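You operate a simulated robot arm through the tools that you are given. There is no shell and no other tool.

The job below is to be done with a simulated robot arm. You get a single attempt, and the scene is never put back.

JOB
Wind the length on Spruce's job card: preset it, zero the counter, start, and switch off once it stops.

Only the result counts: the job must be done as asked and must still hold three seconds after the hand-in. Knocking over, shifting, dropping, spilling or breaking anything else fails it.

ROBOT AND FRAMES
A 7-joint arm with a two-finger parallel gripper, fixed in place. Base frame: the origin is at the foot of the arm, x ahead of it, y to its left, z up. Readings come in mm, rad, newtons and seconds.
With the tool pointing down near the work surface it reaches from about 380 to 900 mm from the base axis. Its first joint turns from -2.496 to 2.496 rad. Payload 3 kg.
The TCP is the grasp point between the finger pads, 30 mm short of the fingertips. In the tool frame z runs along the fingers and y along their closing line. The gripper opens to 94 mm. The fingers are 28 mm wide and 10 mm thick; the gripper's body (50 by 96 mm) begins 55 mm behind the TCP.
Orientation is that of the tool frame in the base frame, as [roll, pitch, yaw] about the fixed x, y, z axes, in that order (R = Rz(yaw) Ry(pitch) Rx(roll)). With the fingers straight down and closing along the base's y, the tool's x points along the base's -x, its y along +y and its z along -z.

CONTROLS
- The arm moves only by the tool move_arm. Its arguments are lists of equal length, an entry for each row: "grip": the closure, from 0 (fully open) to 1 (shut); "linear": the shift along the tool's x, y, z in mm, a list of three; "delta_rot": the turn, a rotation vector about the tool's x, y, z in rad, a list of three. In form: {"grip": [grip, ...], "linear": [[tx, ty, tz], ...], "delta_rot": [[rx, ry, rz], ...]}. A call has 1 to 20 rows; each row shifts and turns the commanded pose from where the row before left it, along the tool's axes as they then stand. Rows are played at 5 a second. More than 50 mm and 0.15 rad between two rows, or a gripper value outside its range, and nothing of the call is played. A pose out of reach is approached as far as the arm can. The call stops where the force on the tool passes 50 N (or 10 N more than at its start, if that is more) or the arm is blocked; 0.2 s more then pass. Each finger travels about 72 mm/s and halts on what it meets, pressing with about 27 N; the grip force reading is that of the motor and also rises with nothing between the fingers. The clock runs only during rows and for 0.2 s after the last one: add rows that do not move to give the fingers time. It gives the time, the measured TCP pose, the force on the tool (base axes), the opening and the grip force at its end, in the units of the frame above (readings bear some noise), with the torque about the TCP (base axes, N m) and any sound that the robot's microphone picked up.
- Cameras (640 x 400 px; columns grow to the right, rows downward): "scene" is fixed at [217.9, 651.2, 1547]; the picture's right is [-0.64, -0.77, 0.00], its down [-0.40, 0.33, -0.85] and it looks along [0.66, -0.54, -0.52] (base axes); focal length 329 px, centre (320, 200). "wrist" rides on the gripper at [76, 14, -102] in the tool frame; the picture's right is [-0.18, 0.98, 0.00], its down [-0.75, -0.14, -0.64] and it looks along [-0.63, -0.12, 0.77] (tool axes); focal length 243 px, centre (320, 200). There is no depth. A picture from a camera that has moved, and an enlarged one, comes with that camera's place and axes in the base frame and with its lens.
- capture(camera): a new picture of that camera. No time passes.
- inspect(camera, box): a new picture of the part [left, top, right, bottom] of that camera's present view, enlarged. No time passes.
- finish_job(): hands the job in; it is judged then, once.

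Nothing tells you positions but the pictures and the camera data. Unless the task says otherwise, let go and move clear before handing in.

The tools are called after ">>>" as a command line: name --argument value ..., lists and objects as JSON in quotes. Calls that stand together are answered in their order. move_arm: Moves the arm, as the interface text tells. Its arguments: {"type":"object","properties":{"grip":{"type":"array"},"linear":{"type":"array"},"delta_rot":{"type":"array"}},"required":["grip","linear","delta_rot"]} The other tools are called the same way: capture (camera) takes a picture; inspect (camera, box) takes an enlarged picture of a part of a camera's view; finish_job () hands the job in.

At the start:

```text
time_s: 0.0
tcp_pos: [489.3, -111.1, 1189.9]
ee_rot: [-3.141, 0.001, -3.141]
ft_force: [-0.7, 0.2, -0.6]
wrist_torque: [0.03, -0.01, -0.01]
finger_gap: 93.9
gripper_force: 0.0
```

scene: 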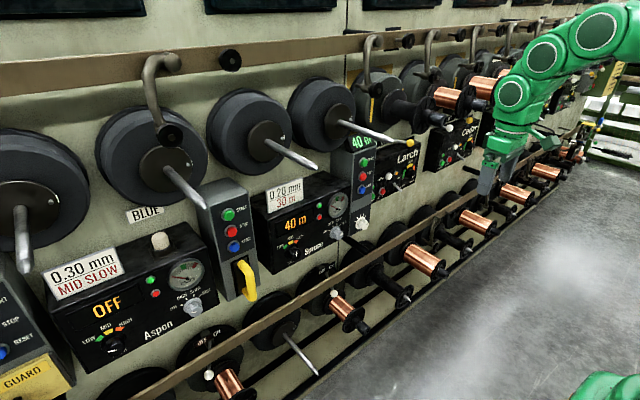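
wrist: 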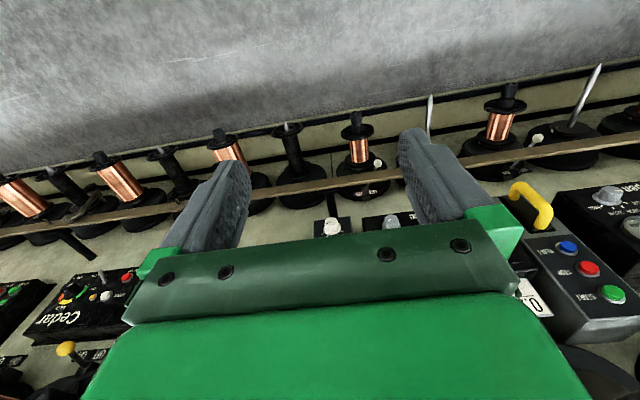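

The scene shows a wall of winding heads with name plates: Aspen, Spruce, Larch, Cedar, each with a job card and control boxes. I'll start by enlarging the area around Spruce.

>>> inspect --camera "scene" --box '[180, 140, 420, 290]'

>>> inspect --camera "scene" --box '[250, 160, 380, 270]'

>>> inspect --camera "scene" --box '[0, 180, 260, 400]'

>>> inspect --camera "scene" --box '[330, 40, 640, 230]'

```text
2.67 times, centred on (300, 215) of scene
camera zoom: at [217.9, 651.2, 1547.0], right [-0.64, -0.77, 0.0], down [-0.4, 0.33, -0.85], along [0.66, -0.54, -0.52], focal length 878 px, centre (373, 160)
```

zoom: 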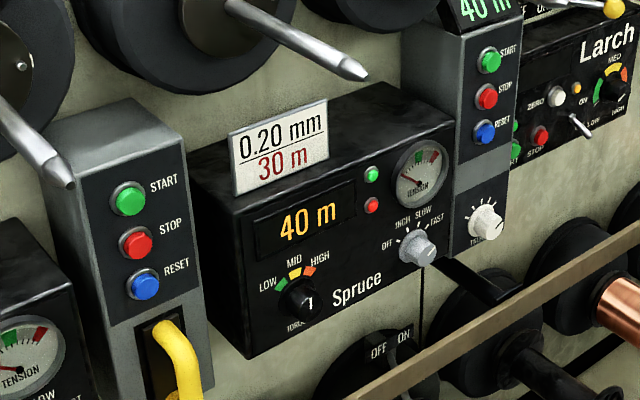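

```text
3.64 times, centred on (315, 215) of scene
camera zoom: at [217.9, 651.2, 1547.0], right [-0.64, -0.77, 0.0], down [-0.4, 0.33, -0.85], along [0.66, -0.54, -0.52], focal length 1197 px, centre (338, 146)
```

zoom: 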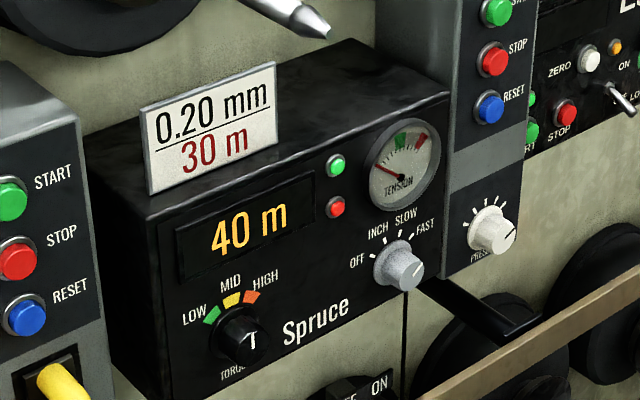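

```text
1.82 times, centred on (130, 290) of scene
camera zoom: at [217.9, 651.2, 1547.0], right [-0.64, -0.77, 0.0], down [-0.4, 0.33, -0.85], along [0.66, -0.54, -0.52], focal length 599 px, centre (666, 36)
```

zoom: 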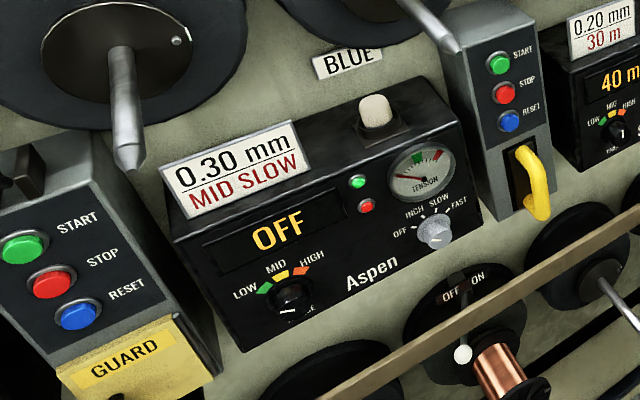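

```text
2.06 times, centred on (485, 135) of scene
camera zoom: at [217.9, 651.2, 1547.0], right [-0.64, -0.77, 0.0], down [-0.4, 0.33, -0.85], along [0.66, -0.54, -0.52], focal length 680 px, centre (-21, 334)
```

zoom: 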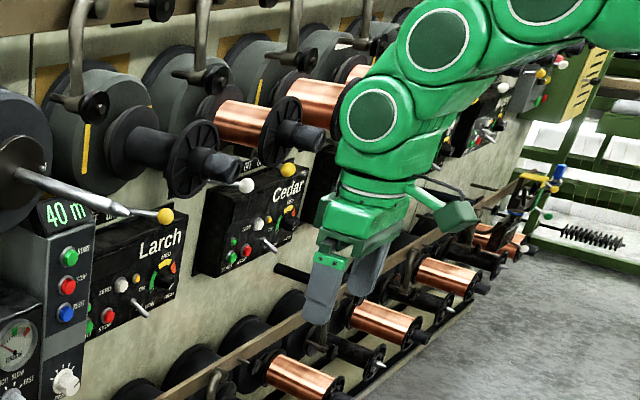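

The Spruce card reads 0.20 mm / 30 m, and both of its displays read 40 m. By my estimate its counter post with the PRESET knob is near x≈945, y≈-158, z≈780, with the buttons above it at z≈935–1045. I'll tilt the tool towards the wall to see this up close.

>>> move_arm --grip '[0, 0, 0, 0, 0, 0]' --linear '[[0, 0, 0], [0, 0, 0], [0, 0, 0], [0, 0, 0], [0, 0, 0], [0, 0, 0]]' --delta_rot '[[0, -0.15, 0], [0, -0.15, 0], [0, -0.15, 0], [0, -0.15, 0], [0, -0.15, 0], [0, -0.15, 0]]'

```text
time_s: 1.4
tcp_pos: [489.1, -112.2, 1189.1]
ee_rot: [-3.14, 0.901, 3.141]
ft_force: [-0.3, -0.6, 0.0]
wrist_torque: [-0.02, 0.02, 0.0]
finger_gap: 93.8
gripper_force: 0.0
```

The tool is now tilted by about 0.9 rad and came to no harm. I'll take both pictures to see what is in view.

>>> capture --camera "wrist"

>>> capture --camera "scene"

```text
taken
camera wrist: at [360.8, -97.1, 1194.0], right [0.11, 0.98, 0.14], down [-0.04, -0.14, 0.99], along [0.99, -0.12, 0.02], focal length 243 px, centre (320, 200)
```

wrist: 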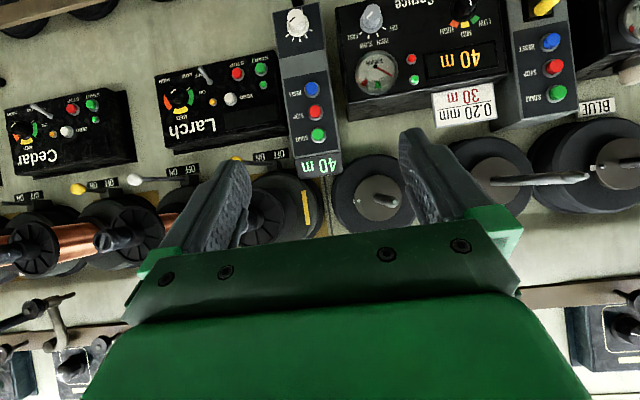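

```text
taken
```

scene: 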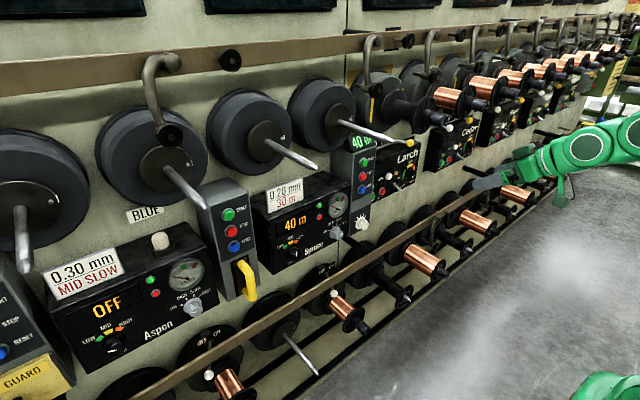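

The wrist camera now faces the wall squarely, though upside down. I'll enlarge the Spruce panel, its post, and the ON/OFF labels.

>>> inspect --camera "wrist" --box '[260, 0, 420, 100]'

>>> inspect --camera "wrist" --box '[240, 80, 400, 180]'

>>> inspect --camera "wrist" --box '[400, 0, 560, 100]'

>>> inspect --camera "wrist" --box '[100, 60, 300, 185]'

>>> inspect --camera "scene" --box '[260, 200, 400, 300]'

>>> inspect --camera "scene" --box '[330, 100, 450, 200]'

```text
4.00 times, centred on (340, 50) of wrist
camera zoom: at [360.8, -97.1, 1194.0], right [0.11, 0.98, 0.14], down [-0.04, -0.14, 0.99], along [0.99, -0.12, 0.02], focal length 970 px, centre (240, 800)
```

zoom: 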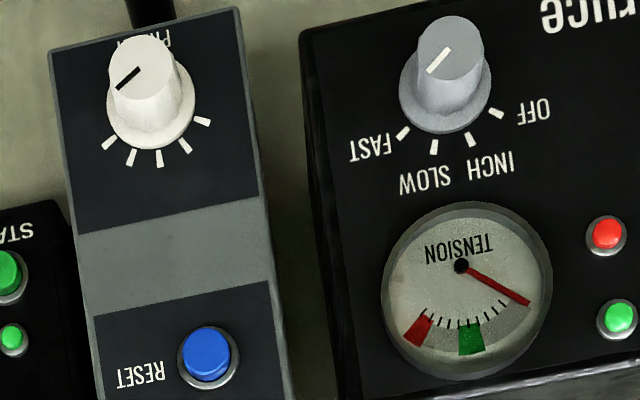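

```text
4.00 times, centred on (320, 130) of wrist
camera zoom: at [360.8, -97.1, 1194.0], right [0.11, 0.98, 0.14], down [-0.04, -0.14, 0.99], along [0.99, -0.12, 0.02], focal length 970 px, centre (320, 480)
```

zoom: 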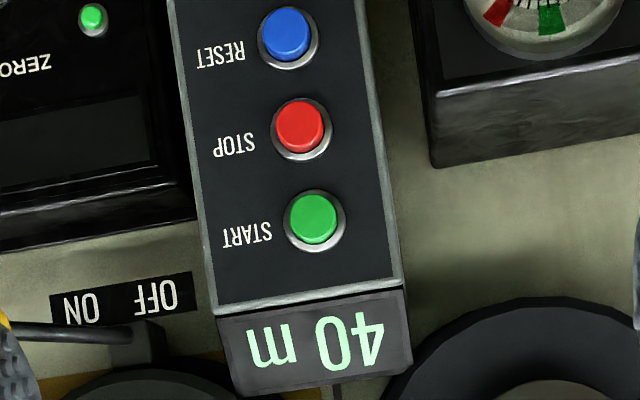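

```text
4.00 times, centred on (480, 50) of wrist
camera zoom: at [360.8, -97.1, 1194.0], right [0.11, 0.98, 0.14], down [-0.04, -0.14, 0.99], along [0.99, -0.12, 0.02], focal length 970 px, centre (-320, 800)
```

zoom: 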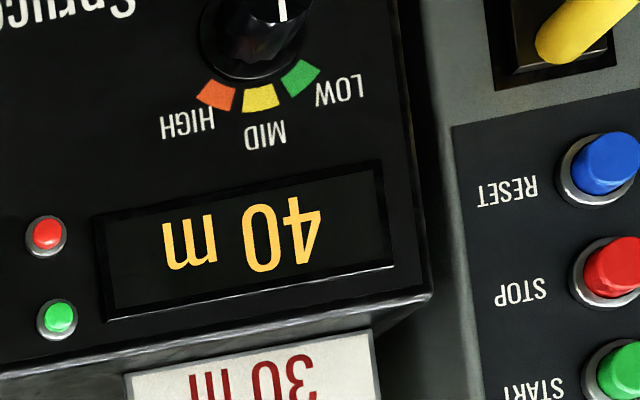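

```text
3.20 times, centred on (200, 122) of wrist
camera zoom: at [360.8, -97.1, 1194.0], right [0.11, 0.98, 0.14], down [-0.04, -0.14, 0.99], along [0.99, -0.12, 0.02], focal length 776 px, centre (704, 448)
```

zoom: 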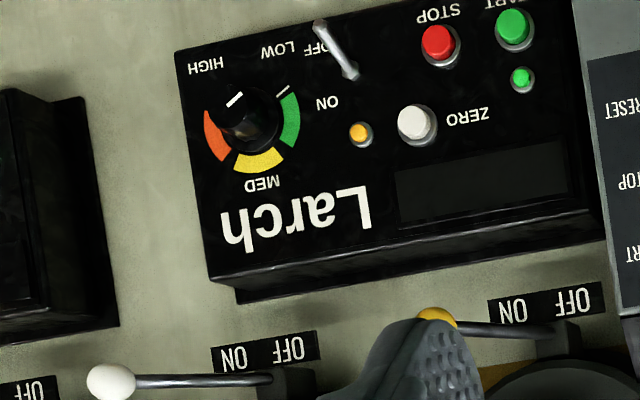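

```text
4.00 times, centred on (330, 250) of scene
camera zoom: at [217.9, 651.2, 1547.0], right [-0.64, -0.77, 0.0], down [-0.4, 0.33, -0.85], along [0.66, -0.54, -0.52], focal length 1317 px, centre (280, 0)
```

zoom: 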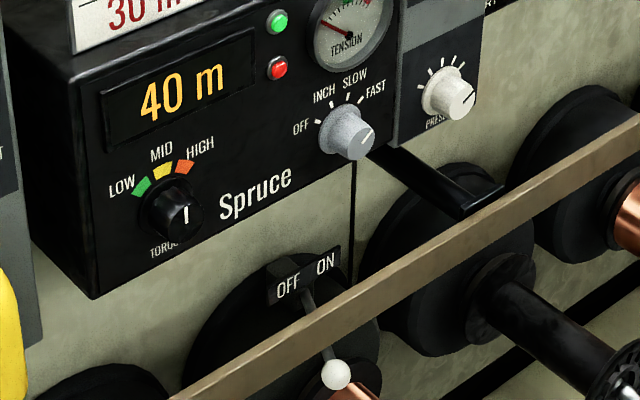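

```text
4.00 times, centred on (390, 150) of scene
camera zoom: at [217.9, 651.2, 1547.0], right [-0.64, -0.77, 0.0], down [-0.4, 0.33, -0.85], along [0.66, -0.54, -0.52], focal length 1317 px, centre (40, 400)
```

zoom: 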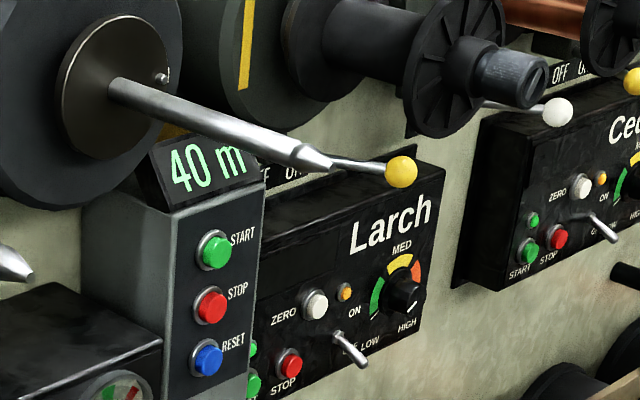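

The PRESET knob points at the last of its five ticks, which fits 40 m, and Spruce's rotary switch points to FAST. There are also ON/OFF levers under and over the machines, so I'll lower the camera to see Spruce and its lever clearly.

>>> move_arm --grip '[0, 0, 0, 0, 0, 0, 0]' --linear '[[31.3, 0, 24.9], [31.3, 0, 24.9], [31.3, 0, 24.9], [31.3, 0, 24.9], [31.3, 0, 24.9], [31.3, 0, 24.9], [31.3, 0, 24.9]]' --delta_rot '[[0, 0, 0], [0, 0, 0], [0, 0, 0], [0, 0, 0], [0, 0, 0], [0, 0, 0], [0, 0, 0]]'

```text
time_s: 3.0
tcp_pos: [553.5, -151.3, 1080.1]
ee_rot: [3.141, 0.897, -3.141]
ft_force: [-0.4, -0.3, -0.3]
wrist_torque: [0.03, -0.01, -0.01]
finger_gap: 93.9
gripper_force: 0.0
out of reach, approached as far as the arm can: row 1, 2, 3, 4, 5, 6, 7
```

That pose was too close in for the arm. I'll move out towards the wall, where it reaches better, and see what pose results.

>>> move_arm --grip '[0, 0, 0]' --linear '[[-24.9, 0, 31.3], [-24.9, 0, 31.3], [-24.9, 0, 31.3]]' --delta_rot '[[0, 0, 0], [0, 0, 0], [0, 0, 0]]'

```text
time_s: 3.8
tcp_pos: [673.6, -148.8, 1079.3]
ee_rot: [-3.14, 0.898, -3.141]
ft_force: [-0.5, -0.3, 0.7]
wrist_torque: [0.01, 0.0, -0.02]
finger_gap: 94.0
gripper_force: 0.0
```

The arm responded well and the TCP is now about (674, -149, 1079). I'll look from here before going lower.

>>> capture --camera "wrist"

>>> capture --camera "scene"

```text
taken
camera wrist: at [546.3, -134.2, 1084.4], right [0.11, 0.98, 0.14], down [-0.03, -0.14, 0.99], along [0.99, -0.12, 0.02], focal length 243 px, centre (320, 200)
```

wrist: 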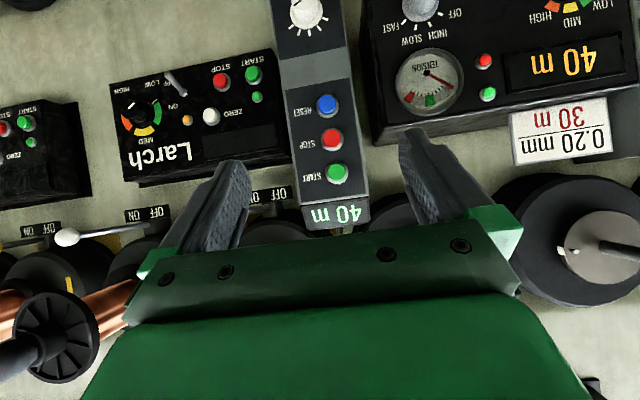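

```text
taken
```

scene: 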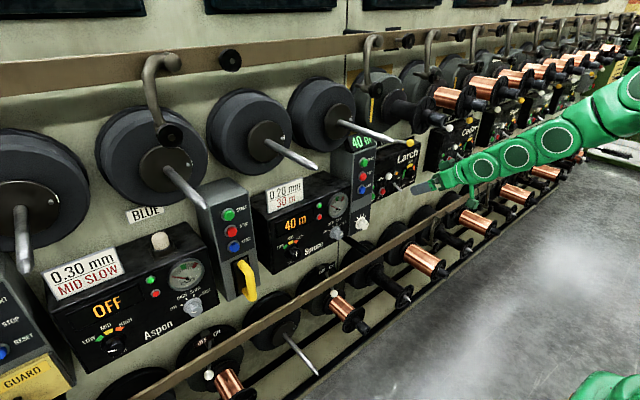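

From both pictures I place the buttons at about x≈949, y≈-148: START z≈1049, STOP≈993, RESET≈935. The PRESET cap is near (942, -158, 783), and a brown rail runs in front of the wall at roughly that height. I need a lower, level view to place the rail and the lever.

>>> move_arm --grip '[0, 0, 0, 0]' --linear '[[39.1, 0, 31.2], [39.1, 0, 31.2], [39.1, 0, 31.2], [39.1, 0, 31.2]]' --delta_rot '[[0, 0, 0], [0, 0, 0], [0, 0, 0], [0, 0, 0]]'

```text
time_s: 4.8
tcp_pos: [673.4, -150.6, 879.1]
ee_rot: [3.14, 0.902, 3.141]
ft_force: [-0.3, -0.6, -0.2]
wrist_torque: [-0.01, 0.0, -0.02]
finger_gap: 94.2
gripper_force: 0.0
```

The TCP is now at (673, -151, 879) with nothing touched. I'll look at the rail and the Spruce controls from this height.

>>> capture --camera "wrist"

>>> capture --camera "scene"

```text
taken
camera wrist: at [546.4, -134.6, 884.4], right [0.12, 0.98, 0.14], down [-0.04, -0.14, 0.99], along [0.99, -0.12, 0.02], focal length 243 px, centre (320, 200)
```

wrist: 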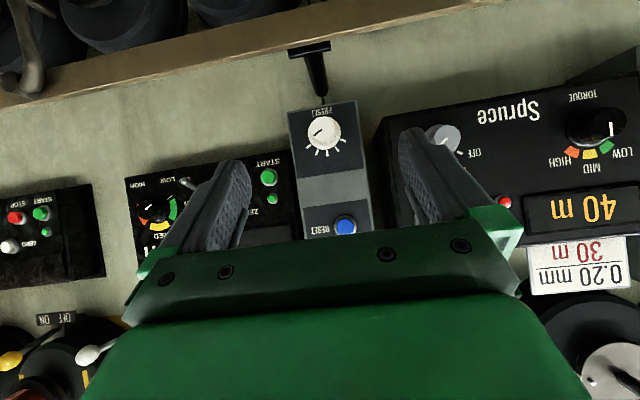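

```text
taken
```

scene: 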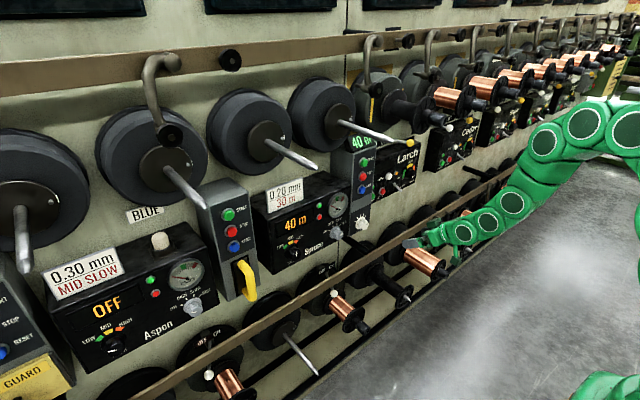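

The level view puts the rail at roughly x≈905, z≈647, well below the PRESET knob. I'll enlarge the PRESET knob and the Spruce selector, and check what Aspen's selector and lever look like while its display says OFF.

>>> inspect --camera "wrist" --box '[260, 90, 420, 190]'

>>> inspect --camera "wrist" --box '[400, 80, 640, 230]'

>>> inspect --camera "scene" --box '[140, 270, 260, 370]'

>>> inspect --camera "scene" --box '[280, 250, 380, 320]'

```text
4.00 times, centred on (340, 140) of wrist
camera zoom: at [546.4, -134.6, 884.4], right [0.12, 0.98, 0.14], down [-0.04, -0.14, 0.99], along [0.99, -0.12, 0.02], focal length 970 px, centre (240, 440)
```

zoom: 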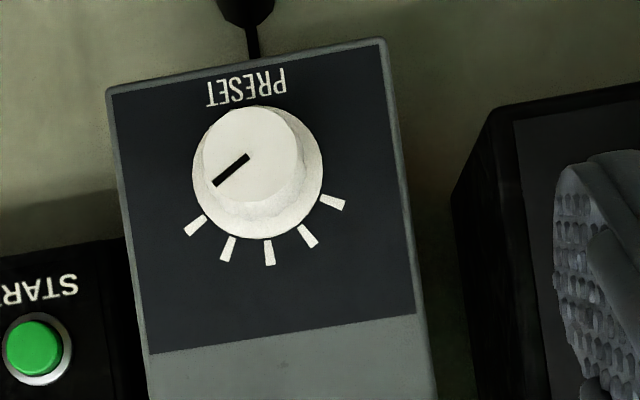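

```text
2.67 times, centred on (520, 155) of wrist
camera zoom: at [546.4, -134.6, 884.4], right [0.12, 0.98, 0.14], down [-0.04, -0.14, 0.99], along [0.99, -0.12, 0.02], focal length 647 px, centre (-213, 320)
```

zoom: 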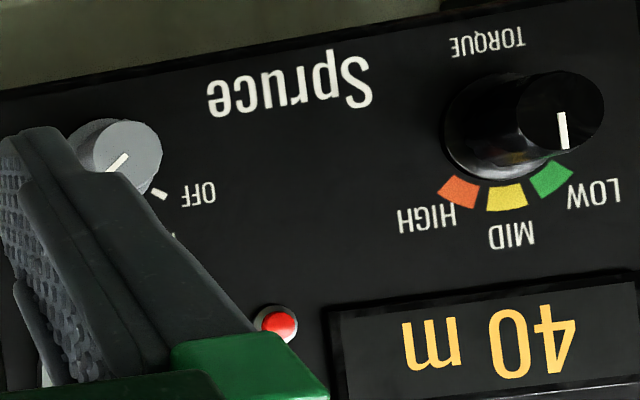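

```text
4.00 times, centred on (200, 320) of scene
camera zoom: at [217.9, 651.2, 1547.0], right [-0.64, -0.77, 0.0], down [-0.4, 0.33, -0.85], along [0.66, -0.54, -0.52], focal length 1317 px, centre (800, -280)
```

zoom: 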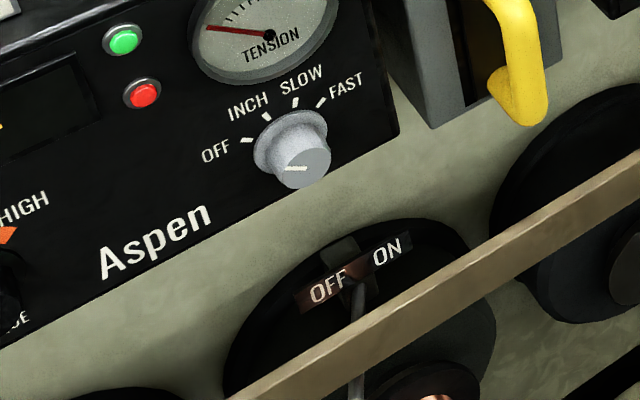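

```text
5.71 times, centred on (330, 285) of scene
camera zoom: at [217.9, 651.2, 1547.0], right [-0.64, -0.77, 0.0], down [-0.4, 0.33, -0.85], along [0.66, -0.54, -0.52], focal length 1882 px, centre (263, -286)
```

zoom: 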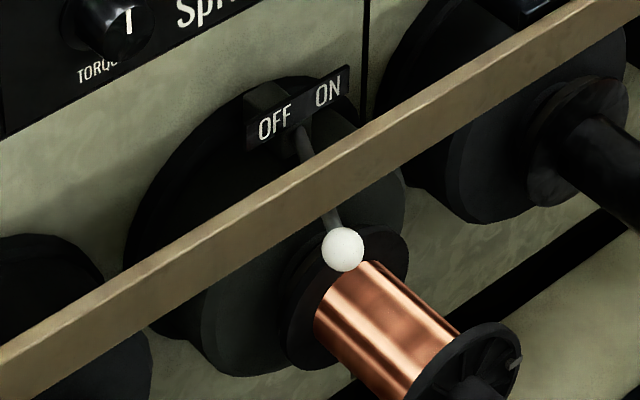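

Aspen's selector stands at OFF and its display reads OFF, so "switch off" for Spruce means its own selector. The lever below belongs to the lower reel row. I place the PRESET axis near y≈-159, z≈778, with the cap front near x≈938. Next I'll move forward and bring the tool level.

>>> move_arm --grip '[0, 0, 0, 0, 0, 0, 0, 0, 0]' --linear '[[-18.6, -1.8, 39.1], [-18.6, -1.8, 39.1], [-18.6, -1.8, 39.1], [0, 0, 0], [0, 0, 0], [0, 0, 0], [0, 0, 0], [0, 0, 0], [0, 0, 0]]' --delta_rot '[[0, 0, 0], [0, 0, 0], [0, 0, 0], [0, -0.1338, 0], [0, -0.1338, 0], [0, -0.1338, 0], [0, -0.1338, 0], [0, -0.1338, 0], [0, 0, 0]]'

```text
time_s: 6.8
tcp_pos: [802.2, -155.6, 850.5]
ee_rot: [-3.131, 1.569, -3.13]
ft_force: [0.1, 0.4, 0.0]
wrist_torque: [0.02, -0.04, 0.04]
finger_gap: 94.3
gripper_force: 0.0
```

The tool is level and pointing at the wall, with the TCP at (802, -156, 850.5). I'll check the view and the clearances.

>>> capture --camera "wrist"

>>> capture --camera "scene"

```text
taken
camera wrist: at [698.6, -140.3, 775.8], right [0.0, 0.98, 0.18], down [-0.64, -0.14, 0.75], along [0.77, -0.12, 0.63], focal length 243 px, centre (320, 200)
```

wrist: 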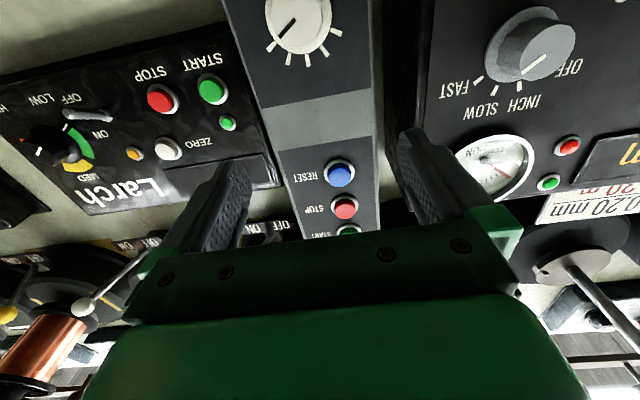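

```text
taken
```

scene: 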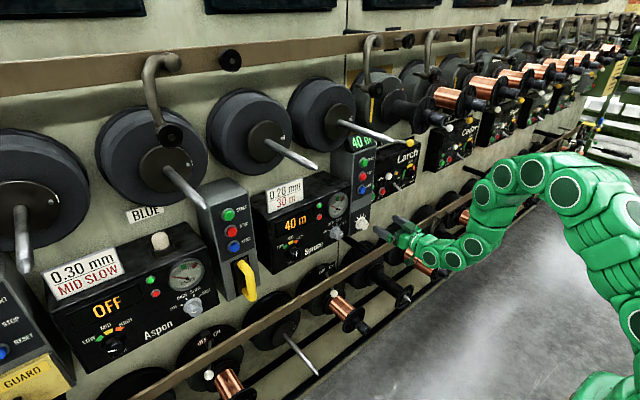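

The gripper clears the rail, and the camera under it sees the PRESET post. I'll enlarge the knob from here to pin its axis down.

>>> inspect --camera "wrist" --box '[240, 0, 400, 100]'

>>> inspect --camera "scene" --box '[340, 190, 440, 260]'

```text
4.00 times, centred on (320, 50) of wrist
camera zoom: at [698.6, -140.3, 775.8], right [0.0, 0.98, 0.18], down [-0.64, -0.14, 0.75], along [0.77, -0.12, 0.63], focal length 970 px, centre (320, 800)
```

zoom: 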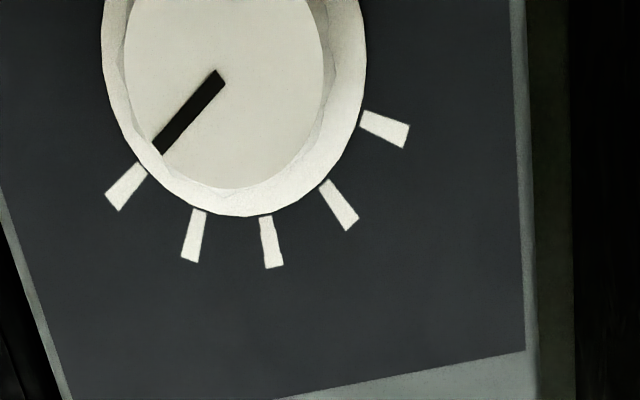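

```text
5.71 times, centred on (390, 225) of scene
camera zoom: at [217.9, 651.2, 1547.0], right [-0.64, -0.77, 0.0], down [-0.4, 0.33, -0.85], along [0.66, -0.54, -0.52], focal length 1882 px, centre (-80, 57)
```

zoom: 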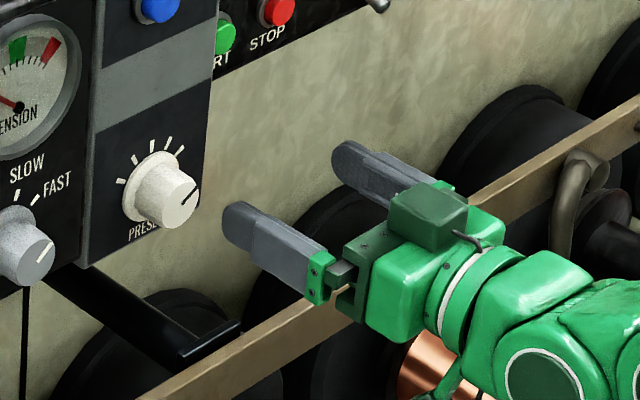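

The scene zoom and the wrist view agree on the PRESET cap front at about (925, -160, 784). I'll line up with that axis while still well back from it, and check again.

>>> move_arm --grip '[0, 0, 0]' --linear '[[33.2, -2.2, 0], [33.3, -2.2, 0], [0, 0, 40]]' --delta_rot '[[0, 0, 0], [0, 0, 0], [0, 0, 0]]'

>>> inspect --camera "scene" --box '[340, 190, 440, 260]'

>>> capture --camera "wrist"

```text
time_s: 7.6
tcp_pos: [840.7, -160.4, 785.0]
ee_rot: [3.062, 1.569, 3.062]
ft_force: [-0.7, -0.2, 0.1]
wrist_torque: [0.0, 0.04, 0.02]
finger_gap: 94.1
gripper_force: 0.0
```

```text
5.71 times, centred on (390, 225) of scene
camera zoom: at [217.9, 651.2, 1547.0], right [-0.64, -0.77, 0.0], down [-0.4, 0.33, -0.85], along [0.66, -0.54, -0.52], focal length 1882 px, centre (-80, 57)
```

zoom: 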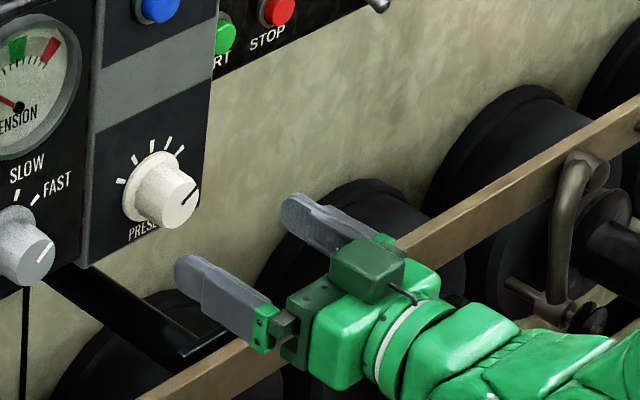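

```text
taken
camera wrist: at [737.5, -144.9, 710.1], right [0.0, 0.98, 0.18], down [-0.64, -0.14, 0.75], along [0.77, -0.12, 0.63], focal length 243 px, centre (320, 200)
```

wrist: 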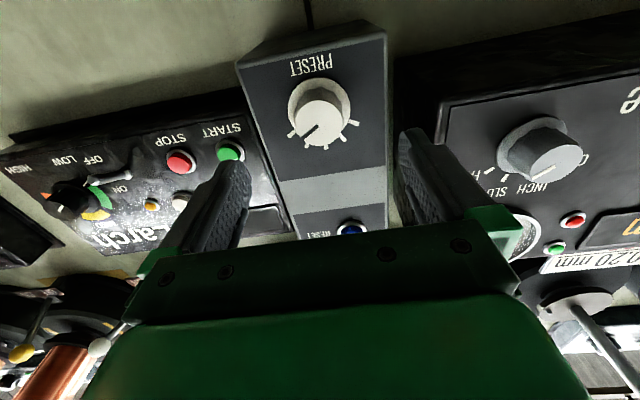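

The TCP axis now lines up with the knob to within a couple of millimetres. I'll advance so the finger pads straddle the cap, then close and check the force readings.

>>> move_arm --grip '[0, 0, 0, 0]' --linear '[[0, 1, 24], [0, 0, 24], [0, 0, 22], [0, 0, 0]]' --delta_rot '[[0, 0, 0], [0, 0, 0], [0, 0, 0], [0, 0, 0]]'

>>> inspect --camera "scene" --box '[340, 190, 440, 260]'

>>> capture --camera "wrist"

```text
time_s: 8.6
tcp_pos: [911.5, -159.8, 784.7]
ee_rot: [3.113, 1.569, 3.112]
ft_force: [0.5, 1.0, 0.7]
wrist_torque: [-0.02, 0.02, 0.01]
finger_gap: 93.9
gripper_force: 0.0
```

```text
5.71 times, centred on (390, 225) of scene
camera zoom: at [217.9, 651.2, 1547.0], right [-0.64, -0.77, 0.0], down [-0.4, 0.33, -0.85], along [0.66, -0.54, -0.52], focal length 1882 px, centre (-80, 57)
```

zoom: 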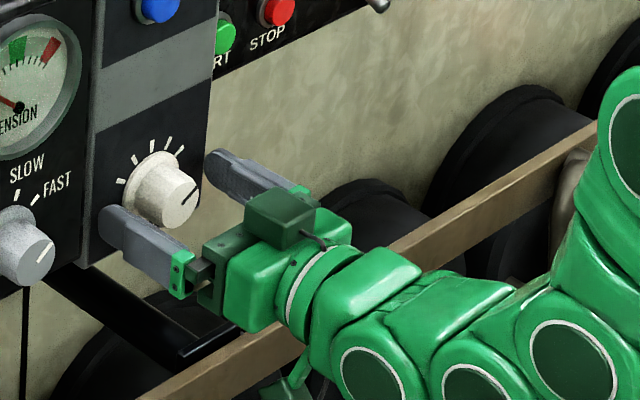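

```text
taken
camera wrist: at [808.9, -144.8, 710.0], right [0.0, 0.98, 0.18], down [-0.64, -0.14, 0.76], along [0.77, -0.12, 0.63], focal length 243 px, centre (320, 200)
```

wrist: 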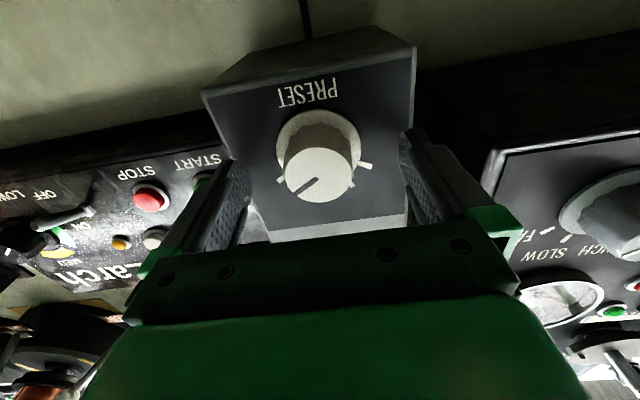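

The fingers straddle the knob without touching it. I'll close on it now and hold.

>>> move_arm --grip '[1, 1, 1, 1]' --linear '[[0, 0, 0], [0, 0, 0], [0, 0, 0], [0, 0, 0]]' --delta_rot '[[0, 0, 0], [0, 0, 0], [0, 0, 0], [0, 0, 0]]'

>>> capture --camera "wrist"

>>> inspect --camera "scene" --box '[270, 170, 410, 260]'

```text
time_s: 9.6
tcp_pos: [912.0, -159.2, 784.6]
ee_rot: [3.127, 1.569, 3.128]
ft_force: [5.4, -4.6, -0.4]
wrist_torque: [-0.03, 0.3, 0.0]
finger_gap: 41.6
gripper_force: 45.2
```

```text
taken
camera wrist: at [808.9, -145.2, 710.2], right [0.0, 0.98, 0.18], down [-0.64, -0.14, 0.75], along [0.77, -0.12, 0.63], focal length 243 px, centre (320, 200)
```

wrist: 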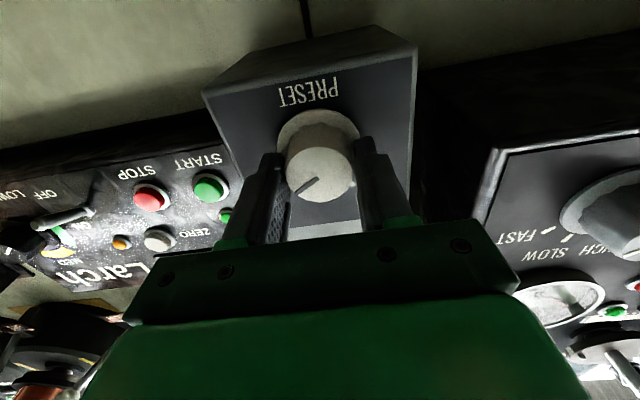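

```text
4.44 times, centred on (340, 215) of scene
camera zoom: at [217.9, 651.2, 1547.0], right [-0.64, -0.77, 0.0], down [-0.4, 0.33, -0.85], along [0.66, -0.54, -0.52], focal length 1463 px, centre (231, 133)
```

zoom: 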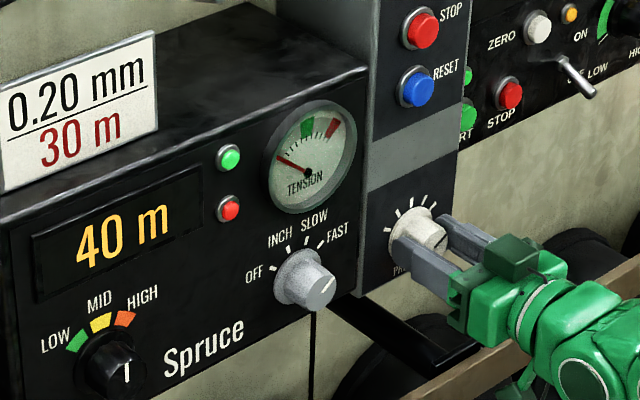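

The knob is gripped at a 41.6 mm gap. I'll turn it anticlockwise in small steps and watch the display.

>>> move_arm --grip '[1, 1, 1]' --linear '[[0, 0, 0], [0, 0, 0], [0, 0, 0]]' --delta_rot '[[0, 0, -0.13], [0, 0, -0.13], [0, 0, 0]]'

>>> inspect --camera "scene" --box '[270, 130, 410, 260]'

>>> capture --camera "wrist"

```text
time_s: 10.4
tcp_pos: [911.3, -158.8, 785.5]
ee_rot: [-1.576, 1.308, -1.576]
ft_force: [7.6, -5.3, 4.2]
wrist_torque: [-0.01, 0.54, -0.15]
finger_gap: 41.6
gripper_force: 44.7
```

```text
3.08 times, centred on (340, 195) of scene
camera zoom: at [217.9, 651.2, 1547.0], right [-0.64, -0.77, 0.0], down [-0.4, 0.33, -0.85], along [0.66, -0.54, -0.52], focal length 1013 px, centre (258, 215)
```

zoom: 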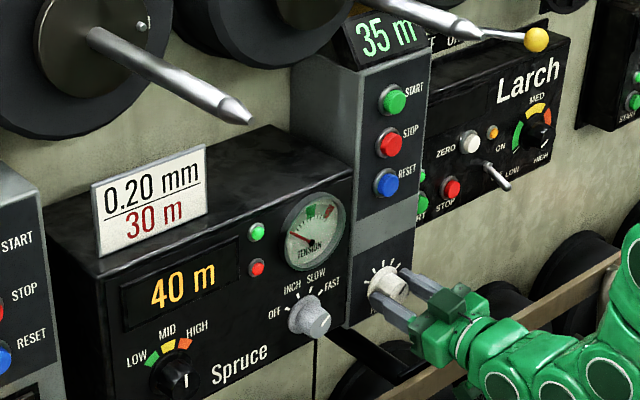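

```text
taken
camera wrist: at [808.9, -164.9, 708.9], right [0.0, 1.0, -0.08], down [-0.64, 0.06, 0.77], along [0.77, 0.05, 0.64], focal length 243 px, centre (320, 200)
```

wrist: 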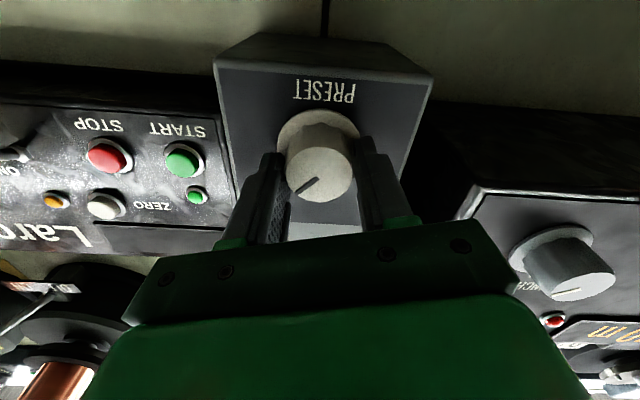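

The green post display went from 40 m to 35 m, so green is the preset and orange is the counter. I'll turn the same amount again to reach 30 m.

>>> move_arm --grip '[1, 1, 1]' --linear '[[0, 0, 0], [0, 0, 0], [0, 0, 0]]' --delta_rot '[[0, 0, -0.13], [0, 0, -0.13], [0, 0, 0]]'

>>> inspect --camera "scene" --box '[270, 130, 410, 260]'

>>> capture --camera "wrist"

```text
time_s: 11.2
tcp_pos: [911.5, -159.2, 785.6]
ee_rot: [-1.572, 1.05, -1.572]
ft_force: [0.5, 1.9, 14.1]
wrist_torque: [-0.03, -0.24, -0.02]
finger_gap: 41.3
gripper_force: 44.9
```

```text
3.08 times, centred on (340, 195) of scene
camera zoom: at [217.9, 651.2, 1547.0], right [-0.64, -0.77, 0.0], down [-0.4, 0.33, -0.85], along [0.66, -0.54, -0.52], focal length 1013 px, centre (258, 215)
```

zoom: 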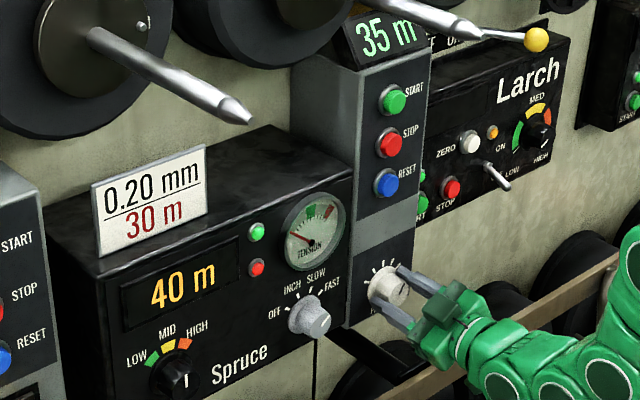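

```text
taken
camera wrist: at [808.9, -184.2, 712.8], right [0.0, 0.94, -0.33], down [-0.64, 0.25, 0.72], along [0.77, 0.21, 0.61], focal length 243 px, centre (320, 200)
```

wrist: 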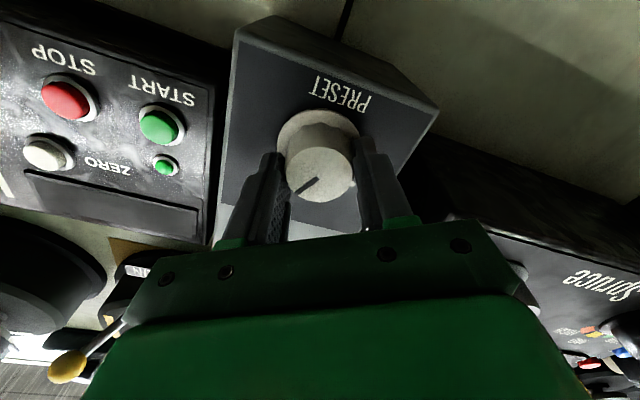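

At 30° of turn the display still reads 35 m, so each tick is 5 m and 30 m is the next tick. I'll turn another 30°.

>>> move_arm --grip '[1, 1, 1, 1, 1]' --linear '[[0, 0, 0], [0, 0, 0], [0, 0, 0], [0, 0, 0], [0, 0, 0]]' --delta_rot '[[0, 0, -0.13], [0, 0, -0.13], [0, 0, -0.13], [0, 0, -0.13], [0, 0, 0]]'

>>> inspect --camera "scene" --box '[270, 130, 410, 260]'

>>> capture --camera "wrist"

```text
time_s: 12.4
tcp_pos: [912.2, -157.5, 784.4]
ee_rot: [-1.573, 0.531, -1.57]
ft_force: [31.0, 6.8, -3.4]
wrist_torque: [0.02, -0.47, 0.31]
finger_gap: 41.3
gripper_force: 45.1
```

```text
3.08 times, centred on (340, 195) of scene
camera zoom: at [217.9, 651.2, 1547.0], right [-0.64, -0.77, 0.0], down [-0.4, 0.33, -0.85], along [0.66, -0.54, -0.52], focal length 1013 px, centre (258, 215)
```

zoom: 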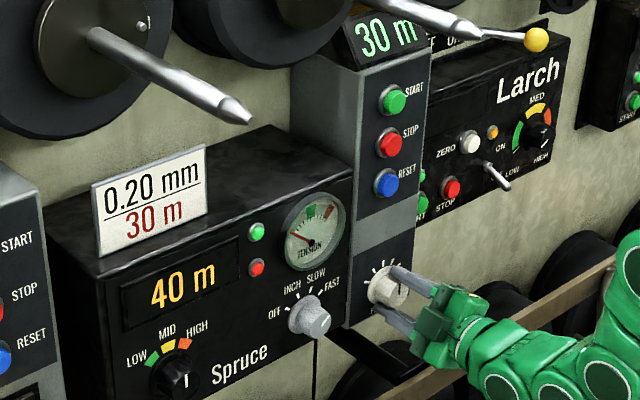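

```text
taken
camera wrist: at [808.5, -216.5, 734.7], right [0.0, 0.65, -0.76], down [-0.64, 0.58, 0.5], along [0.77, 0.49, 0.42], focal length 243 px, centre (320, 200)
```

wrist: 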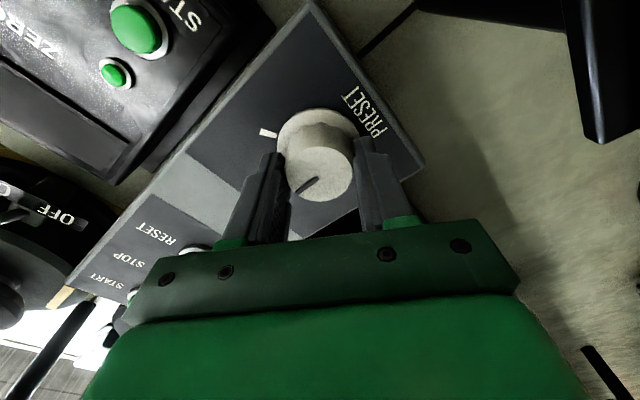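

The preset now reads 30 m. I'll open the fingers, back straight off, and check that the reading holds.

>>> move_arm --grip '[0.3, 0.3, 0.3, 0.3, 0.3]' --linear '[[0, 0, 0], [0, 0, 0], [0, 0, -20], [0, 0, -40], [0, 0, -30]]' --delta_rot '[[0, 0, 0], [0, 0, 0], [0, 0, 0], [0, 0, 0], [0, 0, 0]]'

>>> inspect --camera "scene" --box '[270, 130, 410, 260]'

>>> capture --camera "wrist"

```text
time_s: 13.6
tcp_pos: [819.1, -157.3, 785.9]
ee_rot: [-1.573, 0.531, -1.573]
ft_force: [-0.8, 0.0, 0.0]
wrist_torque: [0.04, -0.01, -0.02]
finger_gap: 65.8
gripper_force: 0.0
```

```text
3.08 times, centred on (340, 195) of scene
camera zoom: at [217.9, 651.2, 1547.0], right [-0.64, -0.77, 0.0], down [-0.4, 0.33, -0.85], along [0.66, -0.54, -0.52], focal length 1013 px, centre (258, 215)
```

zoom: 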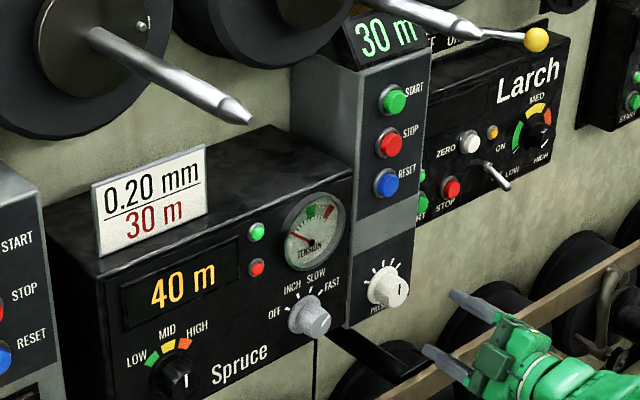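

```text
taken
camera wrist: at [716.4, -215.8, 735.2], right [0.0, 0.66, -0.75], down [-0.64, 0.58, 0.5], along [0.77, 0.48, 0.42], focal length 243 px, centre (320, 200)
```

wrist: 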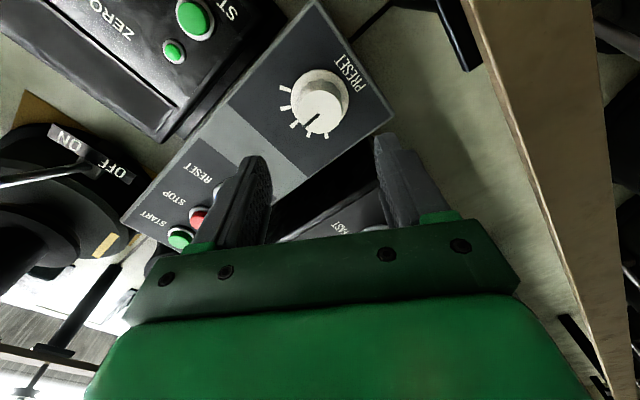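

The preset holds at 30 m with the hand clear. RESET comes out at about (949.5, -147.5, 939). I'll roll the wrist back, close the fingers, and line up in front of RESET.

>>> move_arm --grip '[0.6, 1, 1, 1, 1, 1, 1, 1, 1, 1, 1, 1, 1]' --linear '[[0, 0, 0], [0, 0, 0], [0, 0, 0], [0, 0, 0], [0, 0, 0], [0, 0, 0], [0, 0, 0], [0, 0, 0], [-38.3, 2.5, 5], [-38.3, 2.5, 5], [-38.3, 2.5, 5], [-38.3, 2.4, 5], [0, 0, 0]]' --delta_rot '[[0, 0, 0.13], [0, 0, 0.13], [0, 0, 0.13], [0, 0, 0.13], [0, 0, 0.13], [0, 0, 0.13], [0, 0, 0.13], [0, 0, 0.13], [0, 0, 0], [0, 0, 0], [0, 0, 0], [0, 0, 0], [0, 0, 0]]'

>>> inspect --camera "scene" --box '[310, 140, 430, 220]'

>>> capture --camera "wrist"

```text
time_s: 16.4
tcp_pos: [841.8, -147.6, 936.8]
ee_rot: [3.081, 1.568, 3.079]
ft_force: [-0.4, 0.6, 0.0]
wrist_torque: [0.0, -0.04, 0.01]
finger_gap: 0.1
gripper_force: 26.5
```

```text
5.00 times, centred on (370, 180) of scene
camera zoom: at [217.9, 651.2, 1547.0], right [-0.64, -0.77, 0.0], down [-0.4, 0.33, -0.85], along [0.66, -0.54, -0.52], focal length 1646 px, centre (70, 300)
```

zoom: 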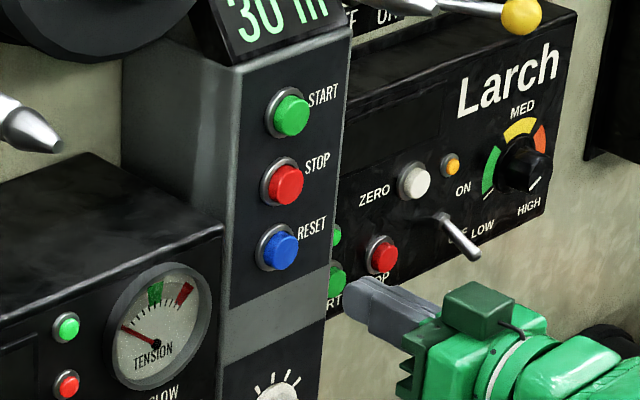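

```text
taken
camera wrist: at [738.4, -133.8, 861.6], right [0.0, 0.98, 0.18], down [-0.64, -0.14, 0.76], along [0.77, -0.12, 0.63], focal length 243 px, centre (320, 200)
```

wrist: 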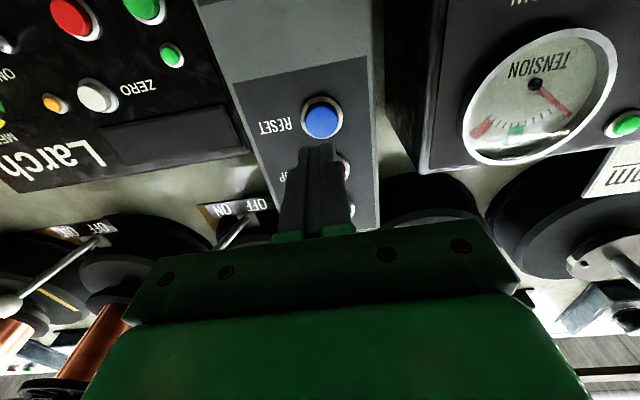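

RESET sits about 5 mm above my line. I'll correct for that and advance until the tips are just short of the button.

>>> move_arm --grip '[1, 1, 1, 1]' --linear '[[-4.5, -1, 0], [0, 0, 30], [0, 0, 25], [0, 0, 0]]' --delta_rot '[[0, 0, 0], [0, 0, 0], [0, 0, 0], [0, 0, 0]]'

>>> inspect --camera "scene" --box '[330, 160, 410, 210]'

>>> inspect --camera "wrist" --box '[240, 100, 400, 200]'

```text
time_s: 17.4
tcp_pos: [897.6, -149.7, 941.9]
ee_rot: [3.084, 1.569, 3.083]
ft_force: [-0.2, 0.3, 0.4]
wrist_torque: [-0.02, 0.01, 0.01]
finger_gap: 0.0
gripper_force: 27.6
```

```text
8.00 times, centred on (370, 185) of scene
camera zoom: at [217.9, 651.2, 1547.0], right [-0.64, -0.77, 0.0], down [-0.4, 0.33, -0.85], along [0.66, -0.54, -0.52], focal length 2634 px, centre (-80, 320)
```

zoom: 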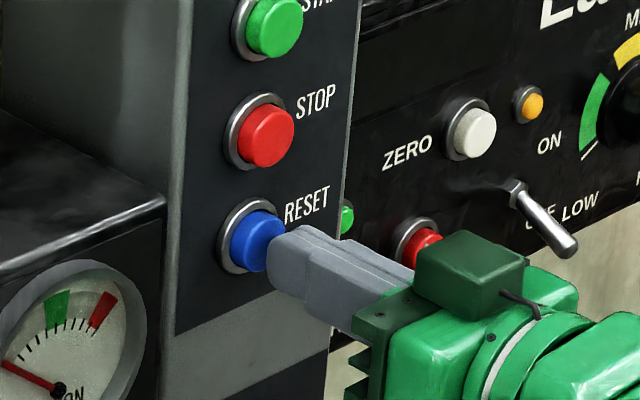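

```text
4.00 times, centred on (320, 150) of wrist
camera zoom: at [794.4, -134.2, 865.9], right [0.0, 0.98, 0.18], down [-0.64, -0.14, 0.75], along [0.77, -0.12, 0.63], focal length 970 px, centre (320, 400)
```

zoom: 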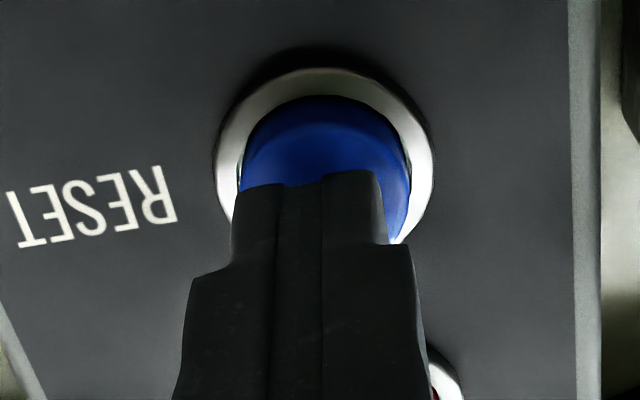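

The tips are just in front of RESET and nearly centred. I'll nudge left and ease forward in small steps, watching the force and the orange counter.

>>> move_arm --grip '[1, 1, 1, 1, 1]' --linear '[[0, 1.8, 3], [0, 0, 3], [0, 0, 3], [0, 0, 3], [0, 0, 0]]' --delta_rot '[[0, 0, 0], [0, 0, 0], [0, 0, 0], [0, 0, 0], [0, 0, 0]]'

>>> inspect --camera "scene" --box '[270, 130, 410, 260]'

```text
time_s: 18.6
tcp_pos: [909.8, -147.1, 942.4]
ee_rot: [-2.985, 1.568, -2.983]
ft_force: [-3.4, 1.6, -1.3]
wrist_torque: [-0.03, -0.04, 0.04]
finger_gap: 0.0
gripper_force: 27.1
heard: click
```

```text
3.08 times, centred on (340, 195) of scene
camera zoom: at [217.9, 651.2, 1547.0], right [-0.64, -0.77, 0.0], down [-0.4, 0.33, -0.85], along [0.66, -0.54, -0.52], focal length 1013 px, centre (258, 215)
```

zoom: 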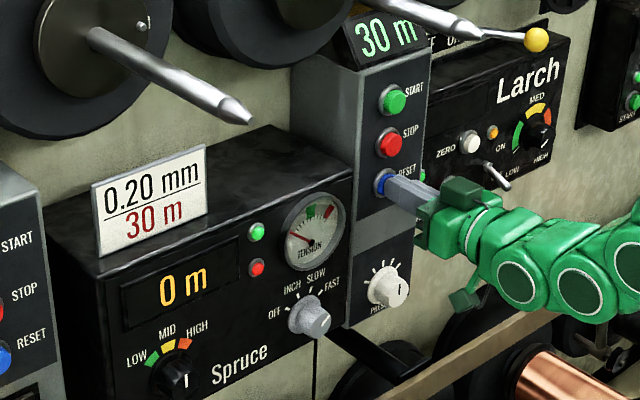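

I heard a click and the orange counter went to 0 m, while the preset still reads 30 m. I'll back off and rise to START at about z≈1051.

>>> move_arm --grip '[1, 1, 1, 1, 1, 1]' --linear '[[0, 0, -25], [0, 0, -25], [-36, 0, 0], [-36, 0, 0], [-36, 0, 0], [0, 0, 0]]' --delta_rot '[[0, 0, 0], [0, 0, 0], [0, 0, 0], [0, 0, 0], [0, 0, 0], [0, 0, 0]]'

>>> capture --camera "wrist"

>>> inspect --camera "scene" --box '[270, 110, 430, 250]'

```text
time_s: 20.0
tcp_pos: [860.6, -146.9, 1050.3]
ee_rot: [0.085, 1.57, 0.085]
ft_force: [-0.3, -0.1, 0.2]
wrist_torque: [-0.05, 0.0, -0.02]
finger_gap: 0.2
gripper_force: 26.4
```

```text
taken
camera wrist: at [756.9, -132.5, 975.1], right [0.0, 0.98, 0.18], down [-0.64, -0.14, 0.75], along [0.77, -0.12, 0.63], focal length 243 px, centre (320, 200)
```

wrist: 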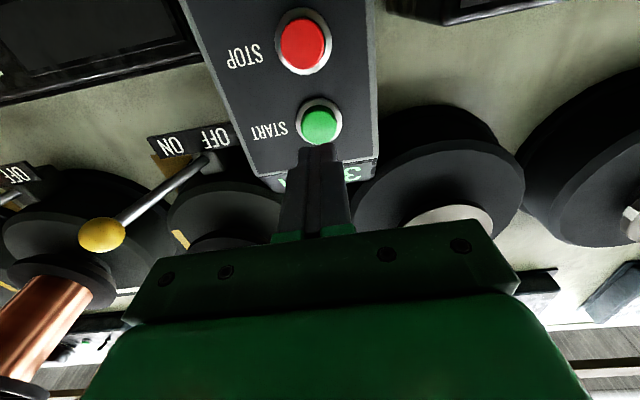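

```text
2.86 times, centred on (350, 180) of scene
camera zoom: at [217.9, 651.2, 1547.0], right [-0.64, -0.77, 0.0], down [-0.4, 0.33, -0.85], along [0.66, -0.54, -0.52], focal length 941 px, centre (234, 257)
```

zoom: 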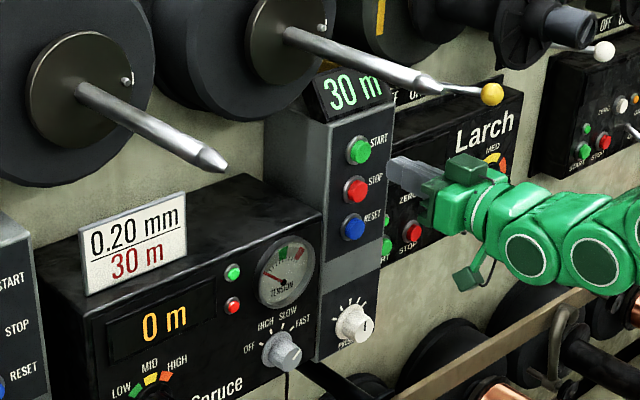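

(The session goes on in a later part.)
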